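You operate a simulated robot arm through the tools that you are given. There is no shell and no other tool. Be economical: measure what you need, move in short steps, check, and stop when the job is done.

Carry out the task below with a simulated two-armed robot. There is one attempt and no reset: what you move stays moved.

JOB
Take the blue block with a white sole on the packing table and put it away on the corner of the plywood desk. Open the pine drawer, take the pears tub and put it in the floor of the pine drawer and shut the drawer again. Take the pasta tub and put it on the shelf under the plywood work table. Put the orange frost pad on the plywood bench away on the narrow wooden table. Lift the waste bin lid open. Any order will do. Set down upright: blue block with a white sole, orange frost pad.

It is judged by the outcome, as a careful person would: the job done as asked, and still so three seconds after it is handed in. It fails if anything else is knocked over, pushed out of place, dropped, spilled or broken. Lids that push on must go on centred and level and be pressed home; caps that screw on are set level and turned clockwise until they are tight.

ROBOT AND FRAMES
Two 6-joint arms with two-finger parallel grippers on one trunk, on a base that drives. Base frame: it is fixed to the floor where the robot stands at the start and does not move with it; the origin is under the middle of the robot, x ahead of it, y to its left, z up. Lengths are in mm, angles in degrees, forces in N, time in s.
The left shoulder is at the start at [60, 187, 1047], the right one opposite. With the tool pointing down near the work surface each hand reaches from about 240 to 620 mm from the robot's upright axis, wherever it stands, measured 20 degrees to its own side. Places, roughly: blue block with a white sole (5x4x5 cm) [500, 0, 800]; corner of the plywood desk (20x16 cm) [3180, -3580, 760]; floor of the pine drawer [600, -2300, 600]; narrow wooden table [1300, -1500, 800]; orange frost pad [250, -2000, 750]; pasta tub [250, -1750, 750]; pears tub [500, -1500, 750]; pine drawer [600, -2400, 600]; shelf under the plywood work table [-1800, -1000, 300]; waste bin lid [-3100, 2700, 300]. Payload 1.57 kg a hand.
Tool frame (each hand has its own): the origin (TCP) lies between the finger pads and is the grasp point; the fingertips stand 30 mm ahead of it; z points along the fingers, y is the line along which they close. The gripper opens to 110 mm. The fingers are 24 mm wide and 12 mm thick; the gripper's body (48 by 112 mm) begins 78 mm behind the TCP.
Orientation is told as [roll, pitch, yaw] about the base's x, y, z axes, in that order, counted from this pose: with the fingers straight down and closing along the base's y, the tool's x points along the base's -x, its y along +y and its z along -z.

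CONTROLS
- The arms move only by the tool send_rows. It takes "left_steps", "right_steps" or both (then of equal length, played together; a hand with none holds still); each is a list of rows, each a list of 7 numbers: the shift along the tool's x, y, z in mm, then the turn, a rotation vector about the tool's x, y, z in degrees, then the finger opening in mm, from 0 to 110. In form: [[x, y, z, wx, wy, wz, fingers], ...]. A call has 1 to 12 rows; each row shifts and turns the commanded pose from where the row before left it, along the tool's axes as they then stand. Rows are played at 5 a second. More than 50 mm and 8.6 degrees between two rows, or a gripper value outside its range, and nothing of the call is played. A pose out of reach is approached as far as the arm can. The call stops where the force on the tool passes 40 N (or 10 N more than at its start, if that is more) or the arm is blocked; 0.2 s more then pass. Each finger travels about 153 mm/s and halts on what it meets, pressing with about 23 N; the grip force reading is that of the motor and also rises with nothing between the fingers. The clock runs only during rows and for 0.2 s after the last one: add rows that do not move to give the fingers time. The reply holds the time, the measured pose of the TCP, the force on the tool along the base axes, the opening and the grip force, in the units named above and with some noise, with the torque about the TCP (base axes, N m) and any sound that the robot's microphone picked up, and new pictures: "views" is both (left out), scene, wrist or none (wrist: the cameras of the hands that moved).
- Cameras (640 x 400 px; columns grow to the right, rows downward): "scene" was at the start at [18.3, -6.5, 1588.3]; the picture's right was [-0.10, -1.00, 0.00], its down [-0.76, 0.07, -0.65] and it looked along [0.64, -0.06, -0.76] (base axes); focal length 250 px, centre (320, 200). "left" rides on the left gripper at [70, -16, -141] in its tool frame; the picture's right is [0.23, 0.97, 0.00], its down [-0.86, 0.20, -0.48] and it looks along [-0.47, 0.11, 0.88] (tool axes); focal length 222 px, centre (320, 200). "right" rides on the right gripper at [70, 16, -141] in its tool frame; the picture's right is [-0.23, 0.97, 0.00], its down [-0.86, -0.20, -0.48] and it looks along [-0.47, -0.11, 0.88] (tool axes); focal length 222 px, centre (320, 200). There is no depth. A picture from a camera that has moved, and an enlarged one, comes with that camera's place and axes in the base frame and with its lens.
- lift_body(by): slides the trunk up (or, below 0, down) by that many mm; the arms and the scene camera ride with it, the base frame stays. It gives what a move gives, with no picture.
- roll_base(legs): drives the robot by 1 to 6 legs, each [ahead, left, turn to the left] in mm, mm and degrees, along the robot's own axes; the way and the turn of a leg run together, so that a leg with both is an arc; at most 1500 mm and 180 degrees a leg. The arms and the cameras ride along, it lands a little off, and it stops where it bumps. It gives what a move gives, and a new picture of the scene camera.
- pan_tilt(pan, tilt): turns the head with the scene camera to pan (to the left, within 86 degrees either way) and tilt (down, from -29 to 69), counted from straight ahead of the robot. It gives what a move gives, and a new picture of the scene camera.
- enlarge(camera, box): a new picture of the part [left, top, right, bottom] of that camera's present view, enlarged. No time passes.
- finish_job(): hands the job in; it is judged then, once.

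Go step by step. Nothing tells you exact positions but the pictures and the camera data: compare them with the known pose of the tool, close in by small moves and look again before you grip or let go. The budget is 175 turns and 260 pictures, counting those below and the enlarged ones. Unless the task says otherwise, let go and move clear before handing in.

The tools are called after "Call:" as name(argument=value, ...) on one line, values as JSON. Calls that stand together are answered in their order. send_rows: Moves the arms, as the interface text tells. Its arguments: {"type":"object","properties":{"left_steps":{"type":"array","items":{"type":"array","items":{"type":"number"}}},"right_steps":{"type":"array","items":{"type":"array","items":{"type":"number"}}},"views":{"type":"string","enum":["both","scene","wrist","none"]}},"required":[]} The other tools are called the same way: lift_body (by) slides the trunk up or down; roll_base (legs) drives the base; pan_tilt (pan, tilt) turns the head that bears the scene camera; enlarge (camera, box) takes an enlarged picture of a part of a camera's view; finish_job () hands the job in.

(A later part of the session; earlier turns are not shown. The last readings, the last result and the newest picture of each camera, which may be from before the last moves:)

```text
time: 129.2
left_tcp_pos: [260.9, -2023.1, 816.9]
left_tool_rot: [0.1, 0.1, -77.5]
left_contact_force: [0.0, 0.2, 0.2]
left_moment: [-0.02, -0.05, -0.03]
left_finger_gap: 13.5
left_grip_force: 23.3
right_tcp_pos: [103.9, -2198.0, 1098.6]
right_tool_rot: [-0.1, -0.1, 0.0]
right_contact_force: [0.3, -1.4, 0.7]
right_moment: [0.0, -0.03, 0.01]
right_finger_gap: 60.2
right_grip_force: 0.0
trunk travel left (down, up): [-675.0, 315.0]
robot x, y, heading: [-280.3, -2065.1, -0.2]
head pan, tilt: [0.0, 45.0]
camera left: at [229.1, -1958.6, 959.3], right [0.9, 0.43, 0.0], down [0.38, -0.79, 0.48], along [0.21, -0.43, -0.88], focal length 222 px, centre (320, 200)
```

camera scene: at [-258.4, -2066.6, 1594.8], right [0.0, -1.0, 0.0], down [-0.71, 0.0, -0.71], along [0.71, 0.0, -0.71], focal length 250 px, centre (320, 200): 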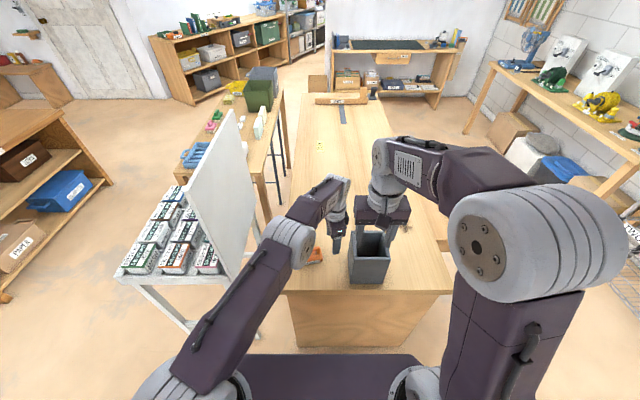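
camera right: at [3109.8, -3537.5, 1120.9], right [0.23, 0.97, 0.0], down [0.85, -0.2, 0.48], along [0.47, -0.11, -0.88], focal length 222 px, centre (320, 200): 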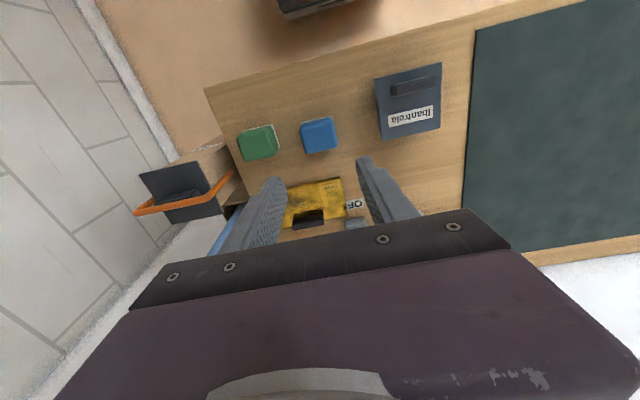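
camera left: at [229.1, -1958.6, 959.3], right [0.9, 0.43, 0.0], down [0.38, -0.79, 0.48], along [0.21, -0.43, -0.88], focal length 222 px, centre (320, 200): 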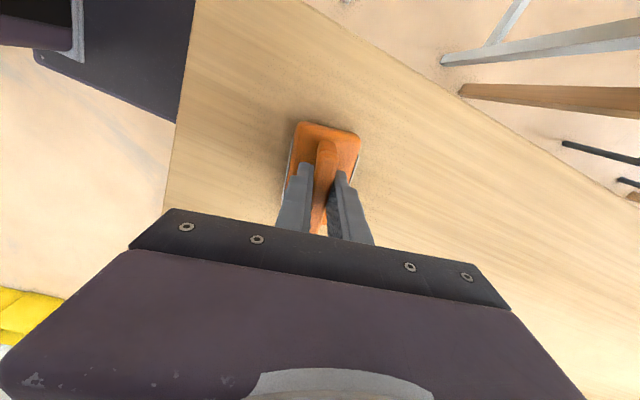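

Gripped (13.5 mm). I lift and look at the tubs in the foam box.

Call:
send_rows(left_steps=[[0, 0, -20, 0, 0, 0, 5], [0, 0, -45, 0, 0, 0, 5], [0, 0, -45, 0, 0, 0, 5], [0, 0, -45, 0, 0, 0, 5], [0, 0, 0, 0, 0, 0, 5]], views="wrist")

Call:
roll_base(legs=[[-200, 0, 0]])

Call:
pan_tilt(pan=35, tilt=40)

Call:
enlarge(camera="scene", box=[240, 80, 400, 180])

```text
time: 130.4
left_tcp_pos: [261.7, -2022.3, 972.1]
left_tool_rot: [0.0, 0.2, -77.5]
left_contact_force: [0.4, -1.2, -0.6]
left_moment: [0.0, 0.01, -0.03]
left_finger_gap: 14.0
left_grip_force: 23.2
right_tcp_pos: [105.7, -2196.7, 1098.2]
right_tool_rot: [0.0, -0.1, 0.0]
right_contact_force: [0.8, -0.5, 0.6]
right_moment: [-0.01, 0.01, -0.01]
right_finger_gap: 60.1
right_grip_force: 0.2
trunk travel left (down, up): [-675.0, 315.0]
robot x, y, heading: [-282.6, -2065.8, -0.1]
head pan, tilt: [0.0, 45.0]
camera left: at [230.4, -1958.0, 1114.6], right [0.9, 0.43, 0.0], down [0.38, -0.79, 0.48], along [0.21, -0.43, -0.88], focal length 222 px, centre (320, 200)
```

left: 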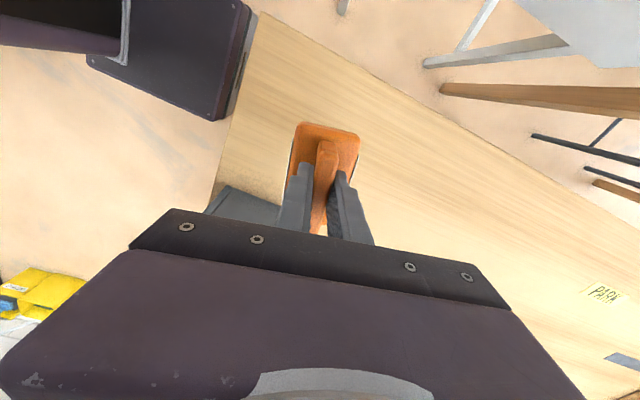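

```text
time: 132.0
left_tcp_pos: [62.0, -2020.8, 972.2]
left_tool_rot: [0.0, 0.1, -77.3]
left_contact_force: [-0.3, 0.5, -0.6]
left_moment: [-0.02, 0.03, -0.02]
left_finger_gap: 13.5
left_grip_force: 23.1
right_tcp_pos: [-96.3, -2198.1, 1096.8]
right_tool_rot: [0.0, -0.1, 0.1]
right_contact_force: [0.3, -0.8, -0.8]
right_moment: [0.01, 0.0, 0.0]
right_finger_gap: 59.9
right_grip_force: 0.0
trunk travel left (down, up): [-675.0, 315.0]
robot x, y, heading: [-479.9, -2072.1, -0.1]
head pan, tilt: [0.0, 45.0]
camera scene: at [-457.0, -2066.3, 1594.8], right [0.0, -1.0, 0.0], down [-0.71, 0.0, -0.71], along [0.71, 0.0, -0.71], focal length 250 px, centre (320, 200)
```

scene: 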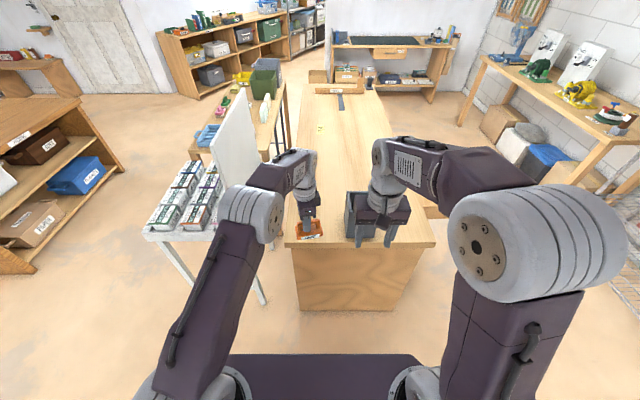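

```text
time: 133.1
left_tcp_pos: [61.4, -2022.8, 970.8]
left_tool_rot: [0.0, 0.1, -77.4]
left_contact_force: [0.4, 0.4, -0.6]
left_moment: [0.0, 0.02, 0.03]
left_finger_gap: 13.7
left_grip_force: 23.6
right_tcp_pos: [-95.0, -2198.3, 1098.3]
right_tool_rot: [-0.1, 0.0, 0.1]
right_contact_force: [0.3, -0.5, -1.1]
right_moment: [0.0, -0.04, -0.01]
right_finger_gap: 60.0
right_grip_force: 0.1
trunk travel left (down, up): [-675.0, 315.0]
robot x, y, heading: [-483.8, -2067.9, 0.2]
head pan, tilt: [35.0, 40.0]
camera scene: at [-468.8, -2017.7, 1602.0], right [0.57, -0.82, 0.0], down [-0.53, -0.37, -0.77], along [0.63, 0.44, -0.64], focal length 250 px, centre (320, 200)
```

scene: 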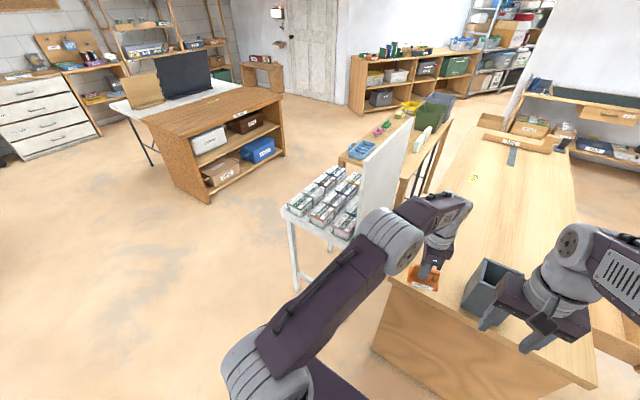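

```text
4.00 times, centred on (320, 130) of scene
camera zoom: at [-468.8, -2017.7, 1602.0], right [0.57, -0.82, 0.0], down [-0.53, -0.37, -0.77], along [0.63, 0.44, -0.64], focal length 999 px, centre (320, 480)
```

zoom: 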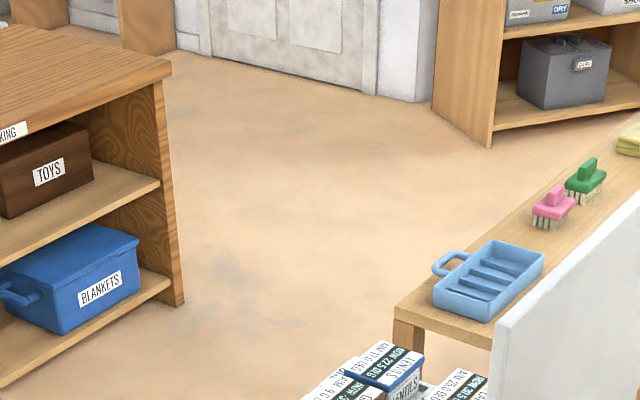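

I drive round to the front of the foam box with the pad held, to read the tubs.

Call:
roll_base(legs=[[0, 1300, 0], [1000, 0, 0], [0, 0, -90]])

Call:
pan_tilt(pan=0, tilt=45)

```text
time: 148.2
left_tcp_pos: [579.8, -1298.0, 971.6]
left_tool_rot: [-0.1, 0.1, -165.3]
left_contact_force: [-0.2, 0.8, -0.9]
left_moment: [0.01, -0.05, 0.0]
left_finger_gap: 13.4
left_grip_force: 23.2
right_tcp_pos: [398.3, -1146.4, 1098.1]
right_tool_rot: [-0.1, -0.1, -87.9]
right_contact_force: [0.6, 0.8, 0.0]
right_moment: [0.04, -0.01, -0.01]
right_finger_gap: 59.8
right_grip_force: 0.0
trunk travel left (down, up): [-675.0, 315.0]
robot x, y, heading: [514.7, -757.0, -88.0]
head pan, tilt: [35.0, 40.0]
camera scene: at [565.7, -764.4, 1602.0], right [-0.8, -0.6, 0.0], down [-0.39, 0.51, -0.77], along [0.46, -0.61, -0.64], focal length 250 px, centre (320, 200)
```

scene: 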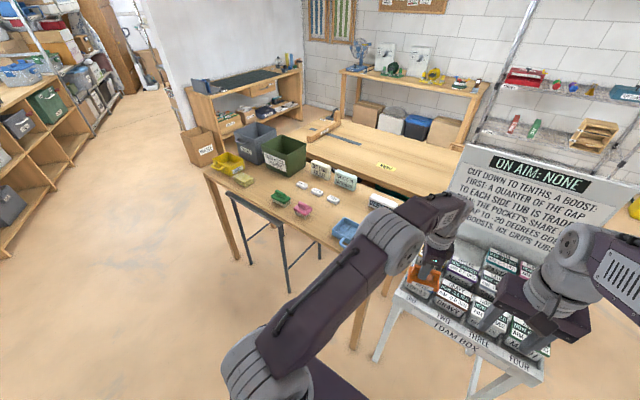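

```text
time: 149.2
left_tcp_pos: [579.7, -1297.9, 971.6]
left_tool_rot: [0.0, 0.1, -165.5]
left_contact_force: [0.5, 0.6, -0.8]
left_moment: [0.01, -0.02, 0.0]
left_finger_gap: 13.5
left_grip_force: 23.3
right_tcp_pos: [398.2, -1146.8, 1098.6]
right_tool_rot: [0.0, -0.1, -88.1]
right_contact_force: [-0.5, 0.5, -0.6]
right_moment: [0.0, 0.03, 0.0]
right_finger_gap: 60.1
right_grip_force: 0.0
trunk travel left (down, up): [-675.0, 315.0]
robot x, y, heading: [513.9, -760.7, -88.0]
head pan, tilt: [0.0, 45.0]
camera scene: at [517.5, -777.7, 1594.8], right [-1.0, -0.04, 0.0], down [-0.03, 0.71, -0.71], along [0.03, -0.71, -0.71], focal length 250 px, centre (320, 200)
```

scene: 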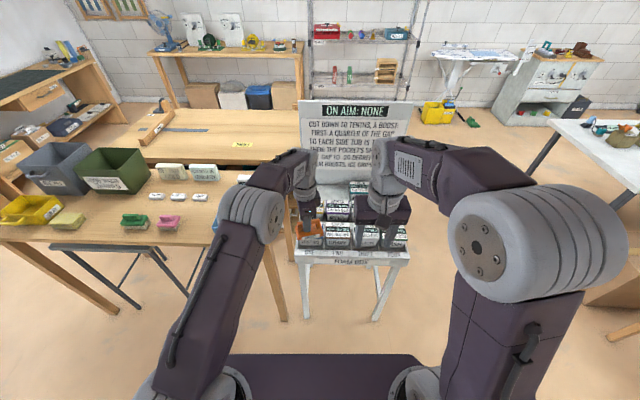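

I read the tubs and survey the narrow table.

Call:
enlarge(camera="scene", box=[280, 170, 440, 270])

Call:
enlarge(camera="scene", box=[0, 130, 256, 290])

```text
4.00 times, centred on (360, 220) of scene
camera zoom: at [517.5, -777.7, 1594.8], right [-1.0, -0.04, 0.0], down [-0.03, 0.71, -0.71], along [0.03, -0.71, -0.71], focal length 999 px, centre (160, 120)
```

zoom: 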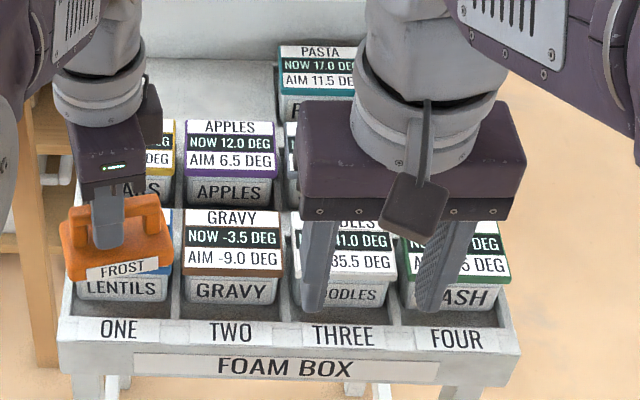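

```text
2.50 times, centred on (128, 210) of scene
camera zoom: at [517.5, -777.7, 1594.8], right [-1.0, -0.04, 0.0], down [-0.03, 0.71, -0.71], along [0.03, -0.71, -0.71], focal length 624 px, centre (800, 175)
```

zoom: 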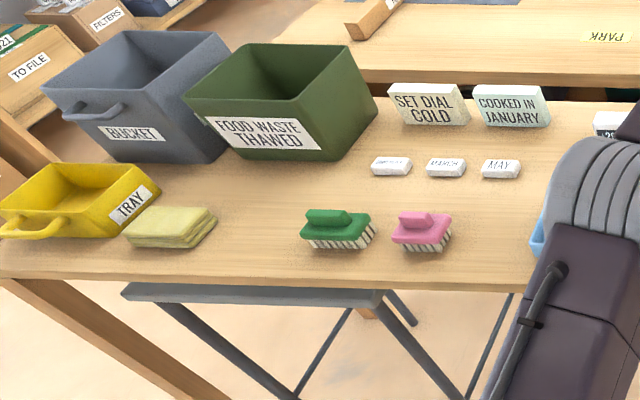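

Pears is behind LENTILS in column one, pasta in the rear of column three. First the pad: the free patch near [1090, -1465] on the narrow table suits. I shift over there and turn the pad lengthwise.

Call:
roll_base(legs=[[0, 440, -2], [190, 0, 0]])

Call:
send_rows(left_steps=[[0, 0, 0, 0, 0, -8.4, 5], [0, 0, 0, 0, 0, -8.4, 5], [0, 0, 0, 0, 0, -8.4, 5], [0, 0, 0, 0, 0, -8.4, 5], [0, 0, 0, 0, 0, -8.4, 5], [0, 0, 0, 0, 0, -8.4, 5], [0, 0, 0, 0, 0, -8.4, 5], [0, 0, 0, 0, 0, -8.4, 5], [0, 0, 0, 0, 0, -7.8, 5], [0, 0, 0, 0, 0, 0, 5]], views="both")

```text
time: 153.0
left_tcp_pos: [997.5, -1481.2, 971.9]
left_tool_rot: [0.1, 0.1, -167.6]
left_contact_force: [0.1, 0.7, -0.4]
left_moment: [0.0, 0.0, 0.03]
left_finger_gap: 13.9
left_grip_force: 23.0
right_tcp_pos: [822.2, -1322.6, 1099.2]
right_tool_rot: [0.0, -0.1, -90.1]
right_contact_force: [-0.7, -0.3, 0.4]
right_moment: [-0.02, -0.02, 0.03]
right_finger_gap: 59.9
right_grip_force: 0.1
trunk travel left (down, up): [-675.0, 315.0]
robot x, y, heading: [951.6, -938.9, -90.2]
head pan, tilt: [0.0, 45.0]
camera scene: at [955.3, -958.5, 1594.8], right [-1.0, 0.0, 0.0], down [0.0, 0.71, -0.71], along [0.0, -0.71, -0.71], focal length 250 px, centre (320, 200)
```

scene: 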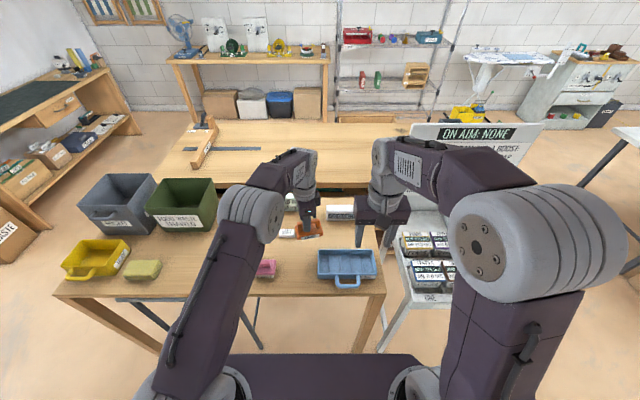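

```text
time: 155.2
left_tcp_pos: [996.5, -1480.0, 971.2]
left_tool_rot: [0.1, 0.1, -92.5]
left_contact_force: [-0.8, 0.2, 0.0]
left_moment: [0.02, -0.01, 0.0]
left_finger_gap: 13.7
left_grip_force: 23.0
right_tcp_pos: [822.4, -1323.6, 1099.2]
right_tool_rot: [-0.1, 0.0, -90.1]
right_contact_force: [0.2, 0.0, 0.2]
right_moment: [0.03, -0.02, 0.01]
right_finger_gap: 60.1
right_grip_force: 0.1
trunk travel left (down, up): [-675.0, 315.0]
robot x, y, heading: [950.1, -943.8, -90.2]
head pan, tilt: [0.0, 45.0]
camera scene: at [955.2, -959.4, 1594.8], right [-1.0, 0.0, 0.0], down [0.0, 0.71, -0.71], along [0.0, -0.71, -0.71], focal length 250 px, centre (320, 200)
camera left: at [984.1, -1410.3, 1114.3], right [0.98, 0.18, 0.0], down [0.16, -0.86, 0.48], along [0.09, -0.47, -0.88], focal length 222 px, centre (320, 200)
```

scene: 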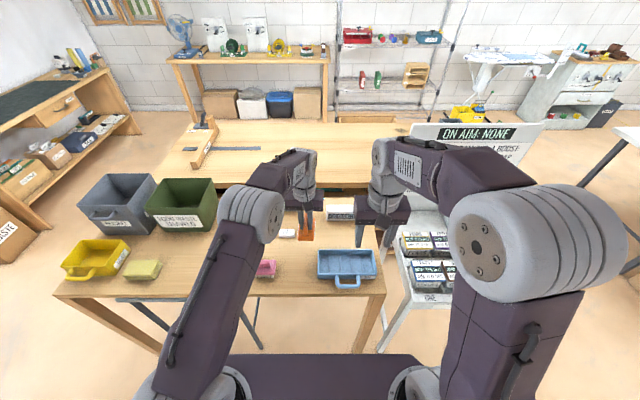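
left: 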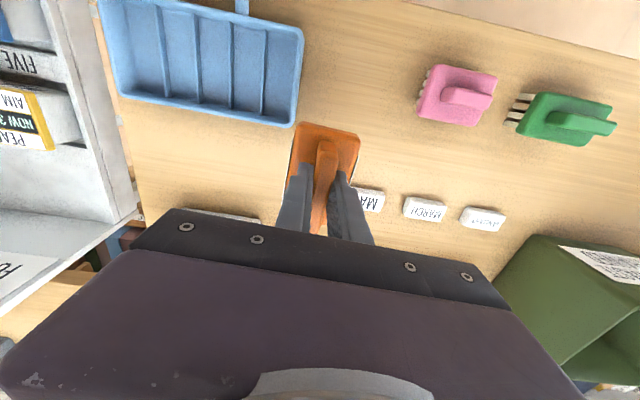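

The gap between the blue tray and pink brush is about x 965–1130; I centre the pad at [1048, -1440] and lower partly.

Call:
send_rows(left_steps=[[21, 25, 0, 0, 0, 0, 5], [21, 25, 0, 0, 0, 0, 5], [0, 0, 40, 0, 0, 0, 5], [0, 0, 40, 0, 0, 0, 5], [0, 0, 35, 0, 0, 0, 5], [0, 0, 0, 0, 0, 0, 5]], views="both")

```text
time: 156.6
left_tcp_pos: [1048.4, -1441.3, 857.5]
left_tool_rot: [0.0, 0.0, -92.6]
left_contact_force: [0.0, -0.7, 0.2]
left_moment: [-0.02, 0.03, -0.02]
left_finger_gap: 13.3
left_grip_force: 22.4
right_tcp_pos: [822.4, -1323.3, 1099.0]
right_tool_rot: [0.0, -0.1, -90.2]
right_contact_force: [0.2, 0.6, -0.1]
right_moment: [-0.01, 0.0, 0.0]
right_finger_gap: 60.1
right_grip_force: 0.2
trunk travel left (down, up): [-675.0, 315.0]
robot x, y, heading: [954.0, -936.7, -90.3]
head pan, tilt: [0.0, 45.0]
camera scene: at [955.1, -959.3, 1594.8], right [-1.0, 0.0, 0.0], down [0.0, 0.71, -0.71], along [0.0, -0.71, -0.71], focal length 250 px, centre (320, 200)
camera left: at [1036.0, -1370.7, 1000.0], right [0.98, 0.18, 0.0], down [0.16, -0.86, 0.48], along [0.09, -0.47, -0.88], focal length 222 px, centre (320, 200)
```

scene: 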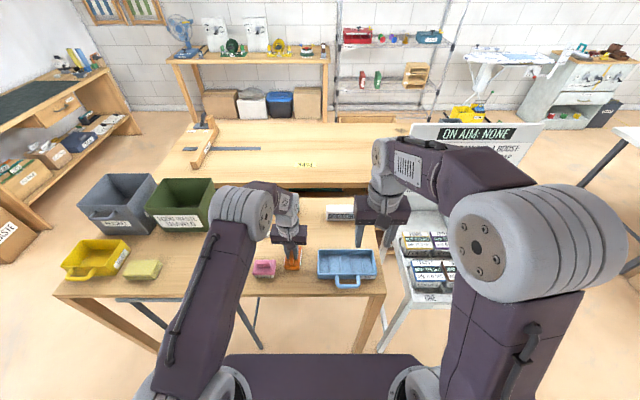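
left: 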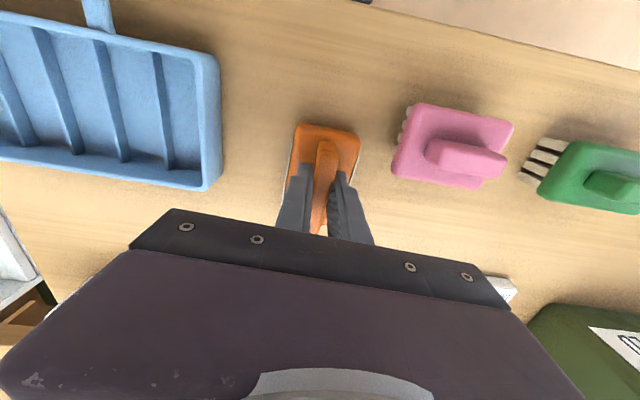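

Clear on all sides. I lower until it touches.

Call:
send_rows(left_steps=[[0, 0, 20, 0, 0, 0, 5], [0, 0, 8, 0, 0, 0, 5], [0, 0, 3, 0, 0, 0, 5], [0, 0, 3, 0, 0, 0, 5], [0, 0, 0, 0, 0, 0, 5]], views="none")

```text
time: 156.9
left_tcp_pos: [1048.1, -1442.3, 851.5]
left_tool_rot: [0.1, -0.3, -92.6]
left_contact_force: [0.8, 7.3, 19.7]
left_moment: [0.34, -0.27, 0.08]
left_finger_gap: 13.7
left_grip_force: 22.7
right_tcp_pos: [823.8, -1321.5, 1100.9]
right_tool_rot: [0.0, -0.3, -90.1]
right_contact_force: [-0.1, 0.0, -0.9]
right_moment: [0.04, 0.02, 0.02]
right_finger_gap: 59.8
right_grip_force: 0.0
trunk travel left (down, up): [-675.0, 315.0]
robot x, y, heading: [956.0, -939.0, -90.1]
head pan, tilt: [0.0, 45.0]
stopped in row 1 (left hand): the force on the tool passed its limit at 62 N (the readings are from after the stop); the commanded pose is now the measured one
```

It touched at z≈851 (the table is higher, ~790). I look to confirm it sits flat before releasing.

Call:
enlarge(camera="scene", box=[240, 220, 350, 300])

Call:
enlarge(camera="left", box=[240, 90, 430, 250])

```text
5.00 times, centred on (295, 260) of scene
camera zoom: at [954.9, -956.0, 1595.1], right [-1.0, 0.0, 0.0], down [0.0, 0.71, -0.71], along [0.0, -0.71, -0.71], focal length 1248 px, centre (445, -100)
```

zoom: 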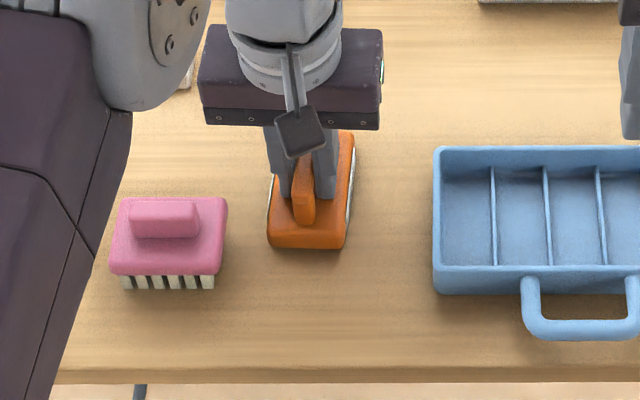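

```text
2.50 times, centred on (335, 170) of left
camera zoom: at [1035.5, -1370.6, 993.7], right [0.98, 0.18, 0.0], down [0.16, -0.86, 0.48], along [0.09, -0.48, -0.87], focal length 555 px, centre (282, 275)
```

zoom: 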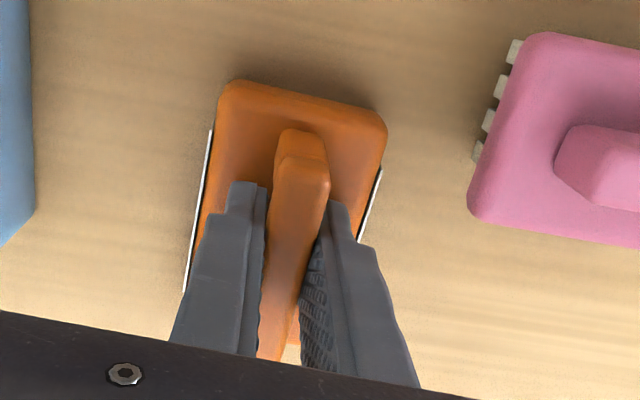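

It sits flat on the table. I release gently and rise straight up.

Call:
send_rows(left_steps=[[0, 0, 0, 0, 0, 0, 5], [0, 0, 0, 0, 0, 0, 25], [0, 0, 0, 0, 0, 0, 36], [0, 0, -15, 0, 0, 0, 36], [0, 0, -40, 0, 0, 0, 36], [0, 0, -45, 0, 0, 0, 36], [0, 0, -45, 0, 0, 0, 36], [0, 0, -30, 0, 0, 0, 60], [0, 0, 0, 0, 0, 0, 60]], views="wrist")

```text
time: 158.9
left_tcp_pos: [1049.9, -1443.5, 1024.4]
left_tool_rot: [0.0, -0.2, -92.6]
left_contact_force: [-0.1, 0.1, 0.4]
left_moment: [0.02, 0.0, -0.01]
left_finger_gap: 59.5
left_grip_force: 0.0
right_tcp_pos: [822.3, -1324.8, 1099.3]
right_tool_rot: [0.0, -0.2, -90.1]
right_contact_force: [0.1, -0.1, 0.4]
right_moment: [0.02, -0.01, -0.01]
right_finger_gap: 60.3
right_grip_force: 0.2
trunk travel left (down, up): [-675.0, 315.0]
robot x, y, heading: [951.9, -941.4, -90.1]
head pan, tilt: [0.0, 45.0]
camera left: at [1036.4, -1372.7, 1166.3], right [0.98, 0.18, 0.0], down [0.16, -0.86, 0.48], along [0.09, -0.48, -0.88], focal length 222 px, centre (320, 200)
```

left: 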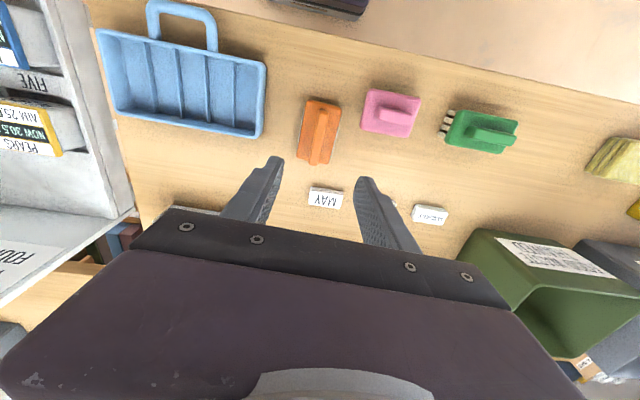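

The pad stands on the narrow table. Now to the tubs: I strafe back in front of the foam box so the left wrist camera is above the pears.

Call:
roll_base(legs=[[0, -400, 0]])

Call:
enlarge(camera="left", box=[0, 0, 640, 400])

```text
time: 161.4
left_tcp_pos: [649.3, -1441.9, 1024.1]
left_tool_rot: [0.0, -0.5, -92.7]
left_contact_force: [0.2, 0.0, 0.2]
left_moment: [-0.03, -0.01, 0.02]
left_finger_gap: 60.1
left_grip_force: 0.0
right_tcp_pos: [423.6, -1322.6, 1097.8]
right_tool_rot: [-0.1, 0.0, -90.3]
right_contact_force: [-0.1, -0.3, -0.4]
right_moment: [0.01, 0.01, -0.04]
right_finger_gap: 60.0
right_grip_force: 0.1
trunk travel left (down, up): [-675.0, 315.0]
robot x, y, heading: [558.0, -938.1, -90.1]
head pan, tilt: [0.0, 45.0]
camera scene: at [557.4, -957.5, 1594.8], right [-1.0, 0.01, 0.0], down [0.0, 0.71, -0.71], along [0.0, -0.71, -0.71], focal length 250 px, centre (320, 200)
```

scene: 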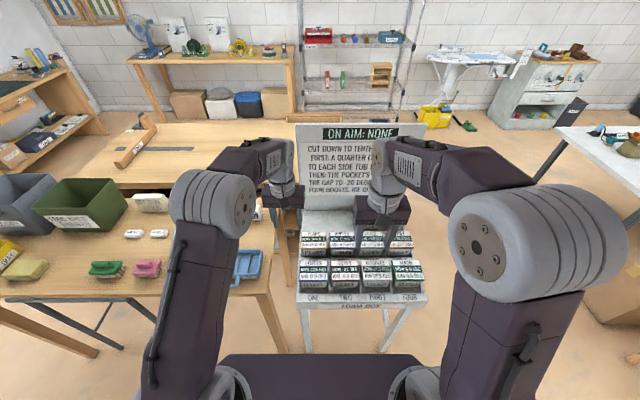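

```text
1.00 times, centred on (320, 200) of left (not enlarged: the box is as wide or as high as the picture)
camera zoom: at [637.4, -1370.7, 1166.0], right [0.98, 0.18, 0.0], down [0.16, -0.86, 0.48], along [0.09, -0.48, -0.88], focal length 222 px, centre (320, 200)
```

zoom: 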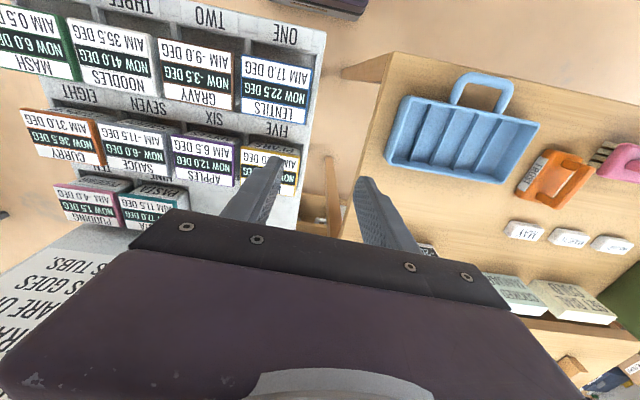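

Call:
enlarge(camera="left", box=[140, 20, 332, 220])

Call:
enlarge(camera="scene", box=[280, 200, 440, 320])

Call:
enlarge(camera="right", box=[0, 0, 640, 400])

```text
2.00 times, centred on (236, 120) of left
camera zoom: at [637.4, -1370.7, 1166.0], right [0.98, 0.18, 0.0], down [0.16, -0.86, 0.48], along [0.09, -0.48, -0.88], focal length 444 px, centre (488, 360)
```

zoom: 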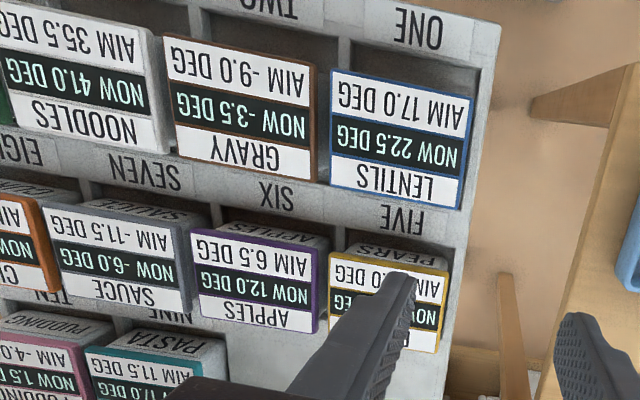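

```text
3.33 times, centred on (360, 260) of scene
camera zoom: at [557.4, -957.5, 1594.8], right [-1.0, 0.01, 0.0], down [0.0, 0.71, -0.71], along [0.0, -0.71, -0.71], focal length 832 px, centre (187, 0)
```

zoom: 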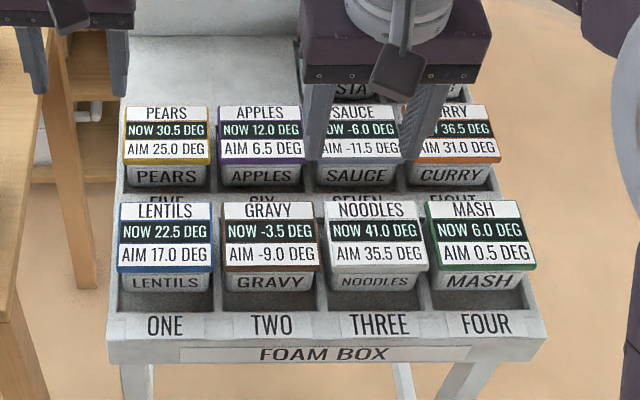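

```text
1.00 times, centred on (320, 200) of right (not enlarged: the box is as wide or as high as the picture)
camera zoom: at [439.4, -1251.4, 1240.6], right [0.97, -0.23, 0.0], down [-0.2, -0.85, 0.48], along [-0.11, -0.47, -0.88], focal length 222 px, centre (320, 200)
```

zoom: 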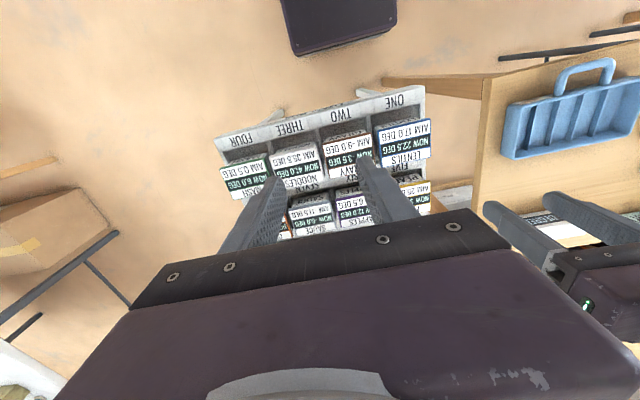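

Pears lid centre ≈[580, -1527, 805]; neighbours are tight in x but there is ~48 mm between rows in y. I look closely at the pocket rim there.

Call:
enlarge(camera="scene", box=[300, 222, 348, 264])

Call:
enlarge(camera="left", box=[230, 100, 326, 200])

```text
9.52 times, centred on (324, 243) of scene
camera zoom: at [557.4, -957.5, 1594.8], right [-1.0, 0.01, 0.0], down [0.0, 0.71, -0.71], along [0.0, -0.71, -0.71], focal length 2378 px, centre (282, -210)
```

zoom: 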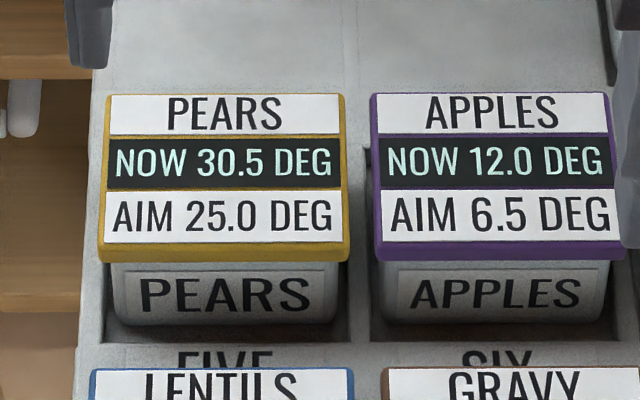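

```text
4.00 times, centred on (278, 150) of left
camera zoom: at [637.4, -1370.7, 1166.0], right [0.98, 0.18, 0.0], down [0.16, -0.86, 0.48], along [0.09, -0.48, -0.88], focal length 888 px, centre (488, 400)
```

zoom: 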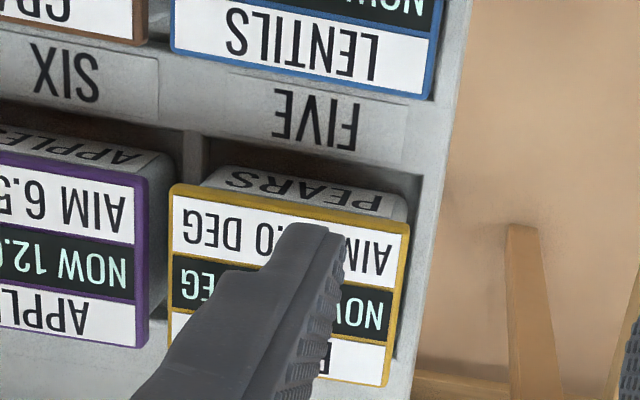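

The estimates of heights are ill-conditioned, so I turn the left gripper to close front-to-back and view from right above.

Call:
send_rows(left_steps=[[0, -10, 0, 0, 0, 8, 100], [0, -10, 0, 0, 0, 8, 100], [0, -10, 0, 0, 0, 8, 100], [0, 0, 0, 0, 0, 8, 100], [0, 0, 0, 0, 0, 8, 100], [0, 0, 0, 0, 0, 8, 100], [0, 0, 0, 0, 0, 8, 100], [0, 0, 0, 0, 0, 8, 100], [0, 0, 0, 0, 0, 8, 100], [0, 0, 0, 0, 0, 8, 100], [0, 0, 0, 0, 0, 7.2, 100], [0, 0, 0, 0, 0, 0, 100]], views="wrist")

```text
time: 164.0
left_tcp_pos: [620.0, -1435.9, 1023.2]
left_tool_rot: [0.3, 0.0, 180.0]
left_contact_force: [0.4, 0.3, 0.0]
left_moment: [0.0, 0.0, 0.0]
left_finger_gap: 100.2
left_grip_force: 0.1
right_tcp_pos: [424.3, -1321.3, 1098.7]
right_tool_rot: [-0.1, -0.1, -90.2]
right_contact_force: [-0.2, -0.1, -0.1]
right_moment: [-0.03, 0.02, -0.02]
right_finger_gap: 60.1
right_grip_force: 0.1
trunk travel left (down, up): [-675.0, 315.0]
robot x, y, heading: [555.0, -935.3, -90.2]
head pan, tilt: [0.0, 45.0]
camera left: at [690.2, -1419.2, 1166.3], right [0.23, -0.97, 0.01], down [-0.86, -0.2, 0.48], along [-0.47, -0.11, -0.88], focal length 222 px, centre (320, 200)
```

left: 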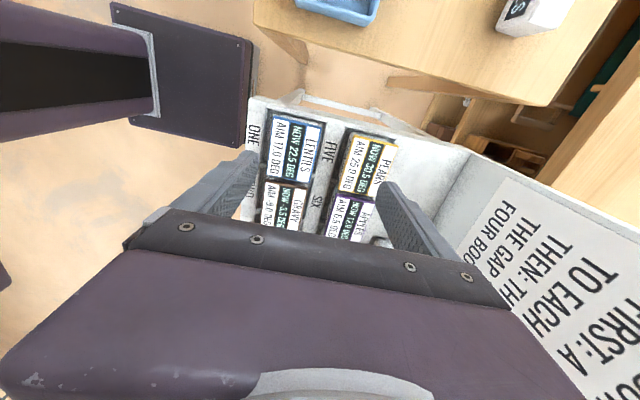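

Pears confirmed near [583, -1526]. I shift the base a little so the left shoulder faces it, then bring the hand above.

Call:
roll_base(legs=[[0, -110, 0]])

Call:
send_rows(left_steps=[[24, 30, 0, 0, 0, 0, 105], [24, 30, 0, 0, 0, 0, 105], [24, 30, 30, 0, 0, 0, 105], [0, 0, 40, 0, 0, 0, 105], [0, 0, 0, 0, 0, 0, 105]], views="both")

```text
time: 165.2
left_tcp_pos: [511.0, -1436.1, 1023.6]
left_tool_rot: [0.4, -0.1, -179.9]
left_contact_force: [-0.4, -0.1, -0.6]
left_moment: [-0.04, 0.0, -0.01]
left_finger_gap: 100.2
left_grip_force: 0.0
right_tcp_pos: [313.0, -1321.5, 1099.5]
right_tool_rot: [0.0, -0.2, -90.2]
right_contact_force: [0.6, 0.8, -0.2]
right_moment: [0.0, 0.01, 0.01]
right_finger_gap: 60.0
right_grip_force: 0.0
trunk travel left (down, up): [-675.0, 315.0]
robot x, y, heading: [442.2, -935.4, -90.2]
head pan, tilt: [0.0, 45.0]
camera scene: at [447.6, -956.8, 1594.8], right [-1.0, 0.01, 0.0], down [0.0, 0.71, -0.71], along [0.0, -0.71, -0.71], focal length 250 px, centre (320, 200)
```

scene: 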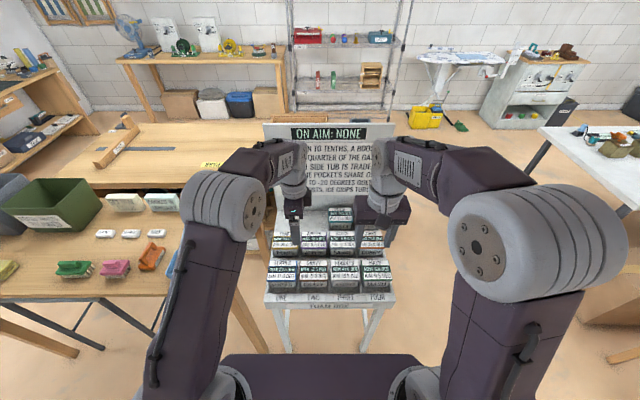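

```text
time: 166.4
left_tcp_pos: [584.3, -1526.4, 954.6]
left_tool_rot: [0.3, 0.0, -179.8]
left_contact_force: [0.1, 0.5, 0.7]
left_moment: [0.02, -0.02, 0.03]
left_finger_gap: 105.1
left_grip_force: 0.1
right_tcp_pos: [312.8, -1321.4, 1098.7]
right_tool_rot: [0.0, -0.1, -90.3]
right_contact_force: [0.1, 0.1, 0.3]
right_moment: [-0.01, 0.01, 0.0]
right_finger_gap: 60.1
right_grip_force: 0.1
trunk travel left (down, up): [-675.0, 315.0]
robot x, y, heading: [444.7, -938.0, -90.1]
head pan, tilt: [0.0, 45.0]
camera scene: at [446.5, -956.3, 1594.8], right [-1.0, 0.01, 0.0], down [0.0, 0.71, -0.71], along [0.0, -0.71, -0.71], focal length 250 px, centre (320, 200)
camera left: at [653.7, -1508.2, 1096.7], right [0.23, -0.97, 0.01], down [-0.86, -0.2, 0.48], along [-0.47, -0.11, -0.88], focal length 222 px, centre (320, 200)
```

scene: 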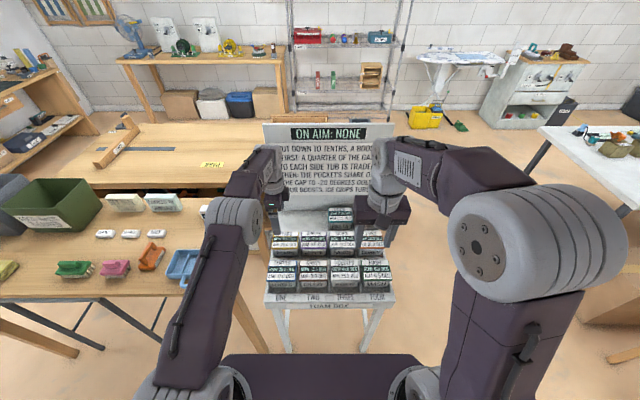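
left: 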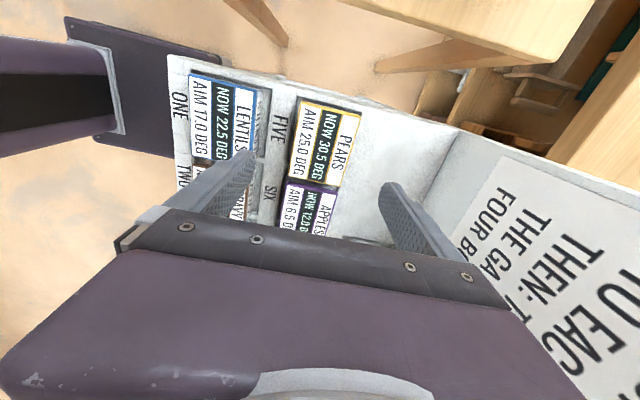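

Well aligned. I zoom to see the clearances around the lid.

Call:
enlarge(camera="left", box=[250, 80, 410, 240])

Call:
enlarge(camera="scene", box=[262, 200, 342, 270])

```text
2.50 times, centred on (330, 160) of left
camera zoom: at [653.7, -1508.2, 1096.7], right [0.23, -0.97, 0.01], down [-0.86, -0.2, 0.48], along [-0.47, -0.11, -0.88], focal length 555 px, centre (295, 300)
```

zoom: 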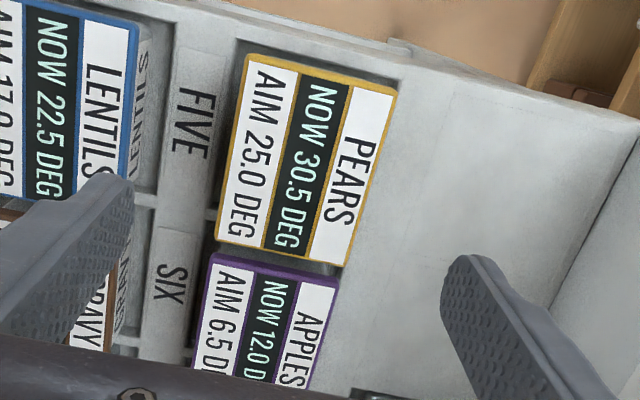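

```text
5.71 times, centred on (302, 235) of scene
camera zoom: at [446.5, -956.3, 1594.8], right [-1.0, 0.01, 0.0], down [0.0, 0.71, -0.71], along [0.0, -0.71, -0.71], focal length 1426 px, centre (423, 0)
```

zoom: 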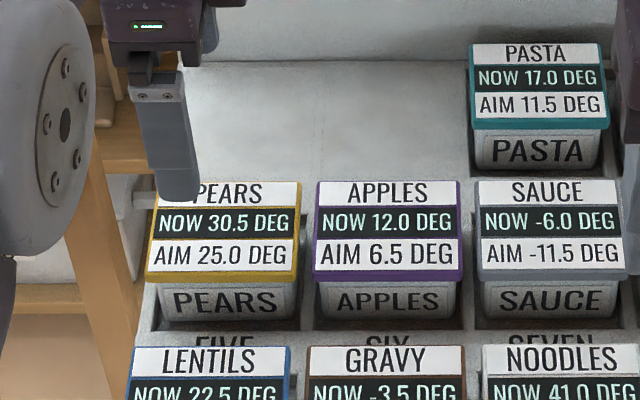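

Lid top ≈805, foam rim ≈750, so the fingers can straddle the tub above the rim. I descend to z≈800 in steps.

Call:
send_rows(left_steps=[[0, 4, 40, 0, 0, 0, 108], [0, 0, 40, 0, 0, 0, 108], [0, 0, 35, 0, 0, 0, 108], [0, 0, 0, 0, 0, 0, 108]], views="both")

Call:
enlarge(camera="scene", box=[242, 190, 342, 270])

```text
time: 167.4
left_tcp_pos: [583.1, -1531.1, 839.3]
left_tool_rot: [0.5, 0.0, -179.9]
left_contact_force: [0.7, -0.3, 0.6]
left_moment: [-0.01, 0.01, 0.0]
left_finger_gap: 108.0
left_grip_force: 0.1
right_tcp_pos: [313.7, -1320.7, 1098.8]
right_tool_rot: [0.0, -0.2, -90.3]
right_contact_force: [-0.1, 0.7, 0.0]
right_moment: [-0.03, 0.01, -0.02]
right_finger_gap: 59.9
right_grip_force: 0.1
trunk travel left (down, up): [-675.0, 315.0]
robot x, y, heading: [447.9, -936.6, -90.6]
head pan, tilt: [0.0, 45.0]
camera scene: at [446.8, -956.5, 1594.8], right [-1.0, 0.01, 0.0], down [0.0, 0.71, -0.71], along [0.0, -0.71, -0.71], focal length 250 px, centre (320, 200)
camera left: at [653.0, -1513.6, 981.3], right [0.23, -0.97, 0.01], down [-0.86, -0.2, 0.48], along [-0.47, -0.12, -0.88], focal length 222 px, centre (320, 200)
```

scene: 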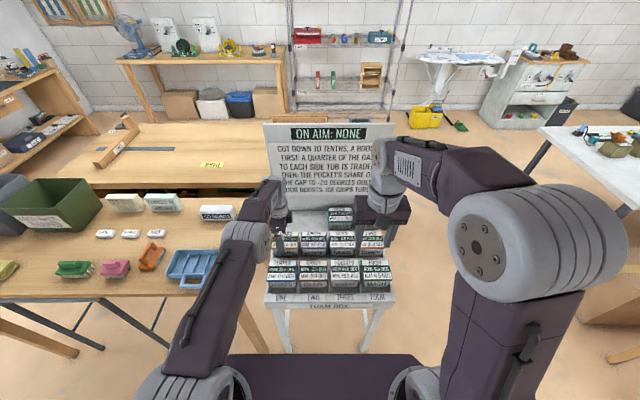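
left: 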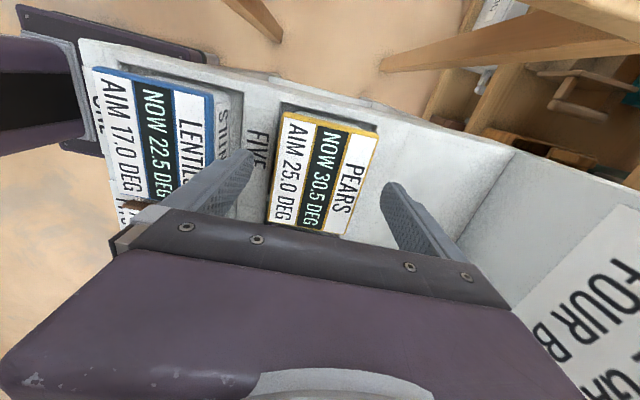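

```text
5.00 times, centred on (292, 230) of scene
camera zoom: at [446.8, -956.5, 1594.8], right [-1.0, 0.01, 0.0], down [0.0, 0.71, -0.71], along [0.0, -0.71, -0.71], focal length 1248 px, centre (460, 50)
```

zoom: 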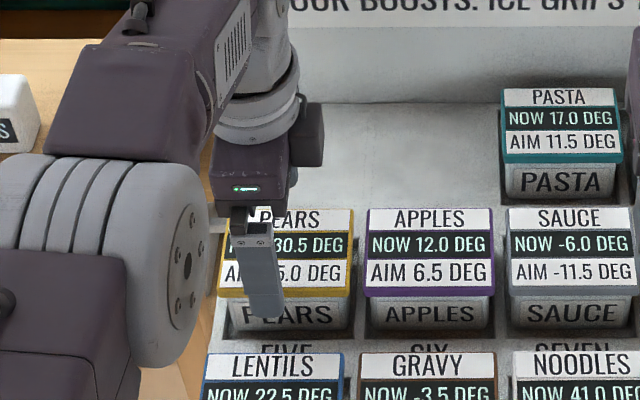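

Fingers are clear on both sides. I go down the last stretch carefully.

Call:
send_rows(left_steps=[[0, 0, 25, 0, 0, 0, 108], [0, 0, 12, 0, 0, 0, 108], [0, 0, 8, 0, 0, 0, 108], [0, 0, 0, 0, 0, 0, 108]], views="wrist")

```text
time: 168.4
left_tcp_pos: [583.6, -1526.7, 795.0]
left_tool_rot: [0.4, 0.0, -180.0]
left_contact_force: [0.0, 0.5, 0.3]
left_moment: [0.0, -0.01, -0.03]
left_finger_gap: 108.0
left_grip_force: 0.0
left hand out of reach, approached as far as the arm can: row 2
right_tcp_pos: [313.3, -1321.3, 1098.7]
right_tool_rot: [0.0, -0.2, -90.2]
right_contact_force: [-0.3, 0.0, -0.8]
right_moment: [0.01, -0.01, -0.01]
right_finger_gap: 59.9
right_grip_force: 0.0
trunk travel left (down, up): [-675.0, 315.0]
robot x, y, heading: [446.8, -935.6, -90.6]
head pan, tilt: [0.0, 45.0]
camera left: at [653.0, -1509.5, 937.5], right [0.23, -0.97, 0.01], down [-0.85, -0.2, 0.48], along [-0.47, -0.12, -0.88], focal length 222 px, centre (320, 200)
```

left: 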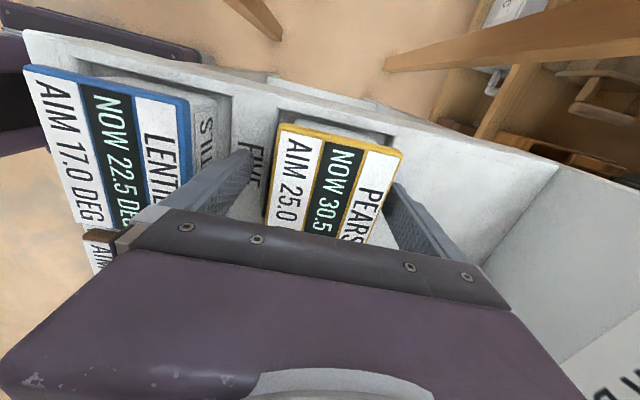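

The lid is ~8 mm farther back than the hand's centre and the arm is at its limit, so I roll ahead 8 mm, then close.

Call:
roll_base(legs=[[8, 0, 0]])

Call:
send_rows(left_steps=[[0, 0, 0, 0, 0, 0, 92], [0, 0, 0, 0, 0, 0, 84], [0, 0, 0, 0, 0, 0, 76], [0, 0, 0, 0, 0, 0, 60], [0, 0, 0, 0, 0, 0, 60]], views="wrist")

```text
time: 169.2
left_tcp_pos: [583.2, -1533.1, 797.0]
left_tool_rot: [0.6, 0.0, -179.9]
left_contact_force: [0.7, 0.3, -0.8]
left_moment: [-0.01, 0.01, -0.02]
left_finger_gap: 108.1
left_grip_force: 0.0
right_tcp_pos: [312.2, -1326.8, 1099.8]
right_tool_rot: [0.1, -0.3, -90.3]
right_contact_force: [0.1, -0.3, -0.7]
right_moment: [-0.03, -0.03, 0.01]
right_finger_gap: 59.8
right_grip_force: 0.0
trunk travel left (down, up): [-675.0, 315.0]
robot x, y, heading: [448.7, -947.1, -90.0]
head pan, tilt: [0.0, 45.0]
camera scene: at [446.9, -962.4, 1594.8], right [-1.0, 0.01, 0.0], down [0.0, 0.71, -0.71], along [0.0, -0.71, -0.71], focal length 250 px, centre (320, 200)
```

scene: 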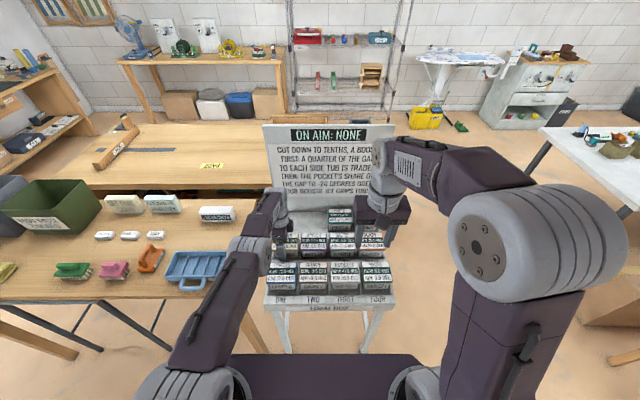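

```text
time: 170.4
left_tcp_pos: [583.1, -1535.8, 796.8]
left_tool_rot: [0.4, 0.0, -179.8]
left_contact_force: [0.3, 0.8, 3.1]
left_moment: [0.16, -0.01, -0.05]
left_finger_gap: 77.9
left_grip_force: 22.6
right_tcp_pos: [314.1, -1328.6, 1098.4]
right_tool_rot: [0.0, -0.2, -90.3]
right_contact_force: [0.6, 0.6, 0.8]
right_moment: [0.01, 0.0, 0.01]
right_finger_gap: 59.9
right_grip_force: 0.2
trunk travel left (down, up): [-675.0, 315.0]
robot x, y, heading: [447.5, -945.1, -90.1]
head pan, tilt: [0.0, 45.0]
camera left: at [653.0, -1517.0, 938.0], right [0.23, -0.97, 0.01], down [-0.85, -0.2, 0.48], along [-0.47, -0.12, -0.88], focal length 222 px, centre (320, 200)
```

left: 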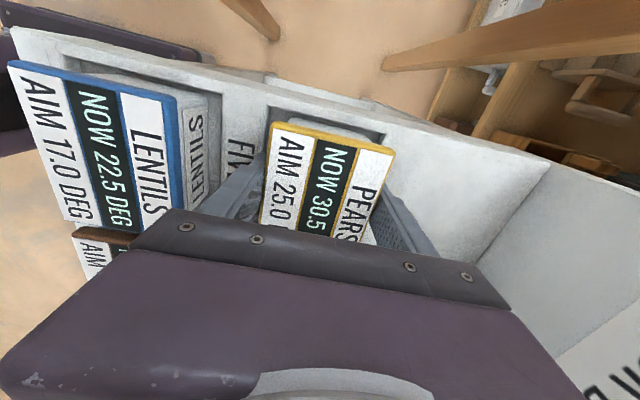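

Gripped at 78 mm. I lift slowly to see whether it comes free.

Call:
send_rows(left_steps=[[0, 0, -5, 0, 0, 0, 60], [0, 0, -10, 0, 0, 0, 60], [0, 0, -15, 0, 0, 0, 60], [0, 0, -25, 0, 0, 0, 60], [0, 0, 0, 0, 0, 0, 60]], views="both")

```text
time: 171.6
left_tcp_pos: [583.0, -1534.6, 849.6]
left_tool_rot: [0.3, 0.0, -179.9]
left_contact_force: [0.2, -0.8, -3.3]
left_moment: [-0.02, -0.04, 0.01]
left_finger_gap: 78.1
left_grip_force: 23.2
right_tcp_pos: [312.6, -1330.7, 1098.1]
right_tool_rot: [-0.1, 0.0, -90.3]
right_contact_force: [-0.8, -0.1, -0.4]
right_moment: [0.0, 0.05, 0.01]
right_finger_gap: 59.9
right_grip_force: 0.0
trunk travel left (down, up): [-675.0, 315.0]
robot x, y, heading: [443.2, -946.5, -90.2]
head pan, tilt: [0.0, 45.0]
camera scene: at [447.2, -965.8, 1594.7], right [-1.0, 0.01, 0.0], down [0.0, 0.71, -0.71], along [0.0, -0.71, -0.71], focal length 250 px, centre (320, 200)
camera left: at [652.6, -1517.6, 992.2], right [0.23, -0.97, 0.01], down [-0.85, -0.2, 0.48], along [-0.47, -0.11, -0.88], focal length 222 px, centre (320, 200)
```

scene: 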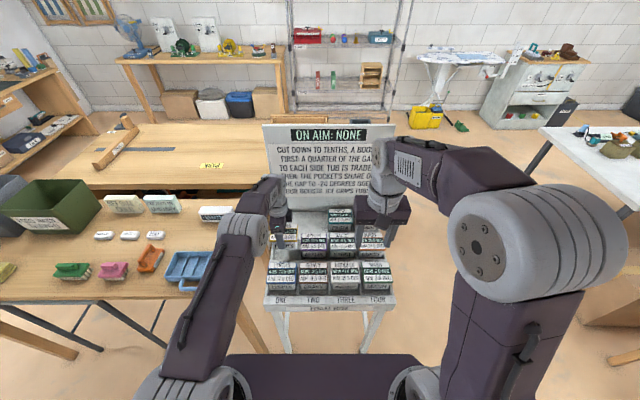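
left: 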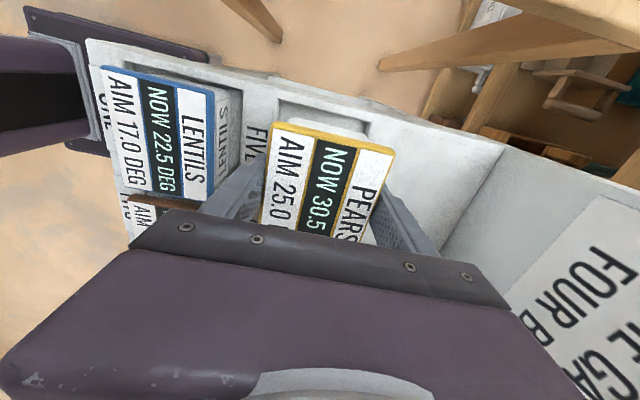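

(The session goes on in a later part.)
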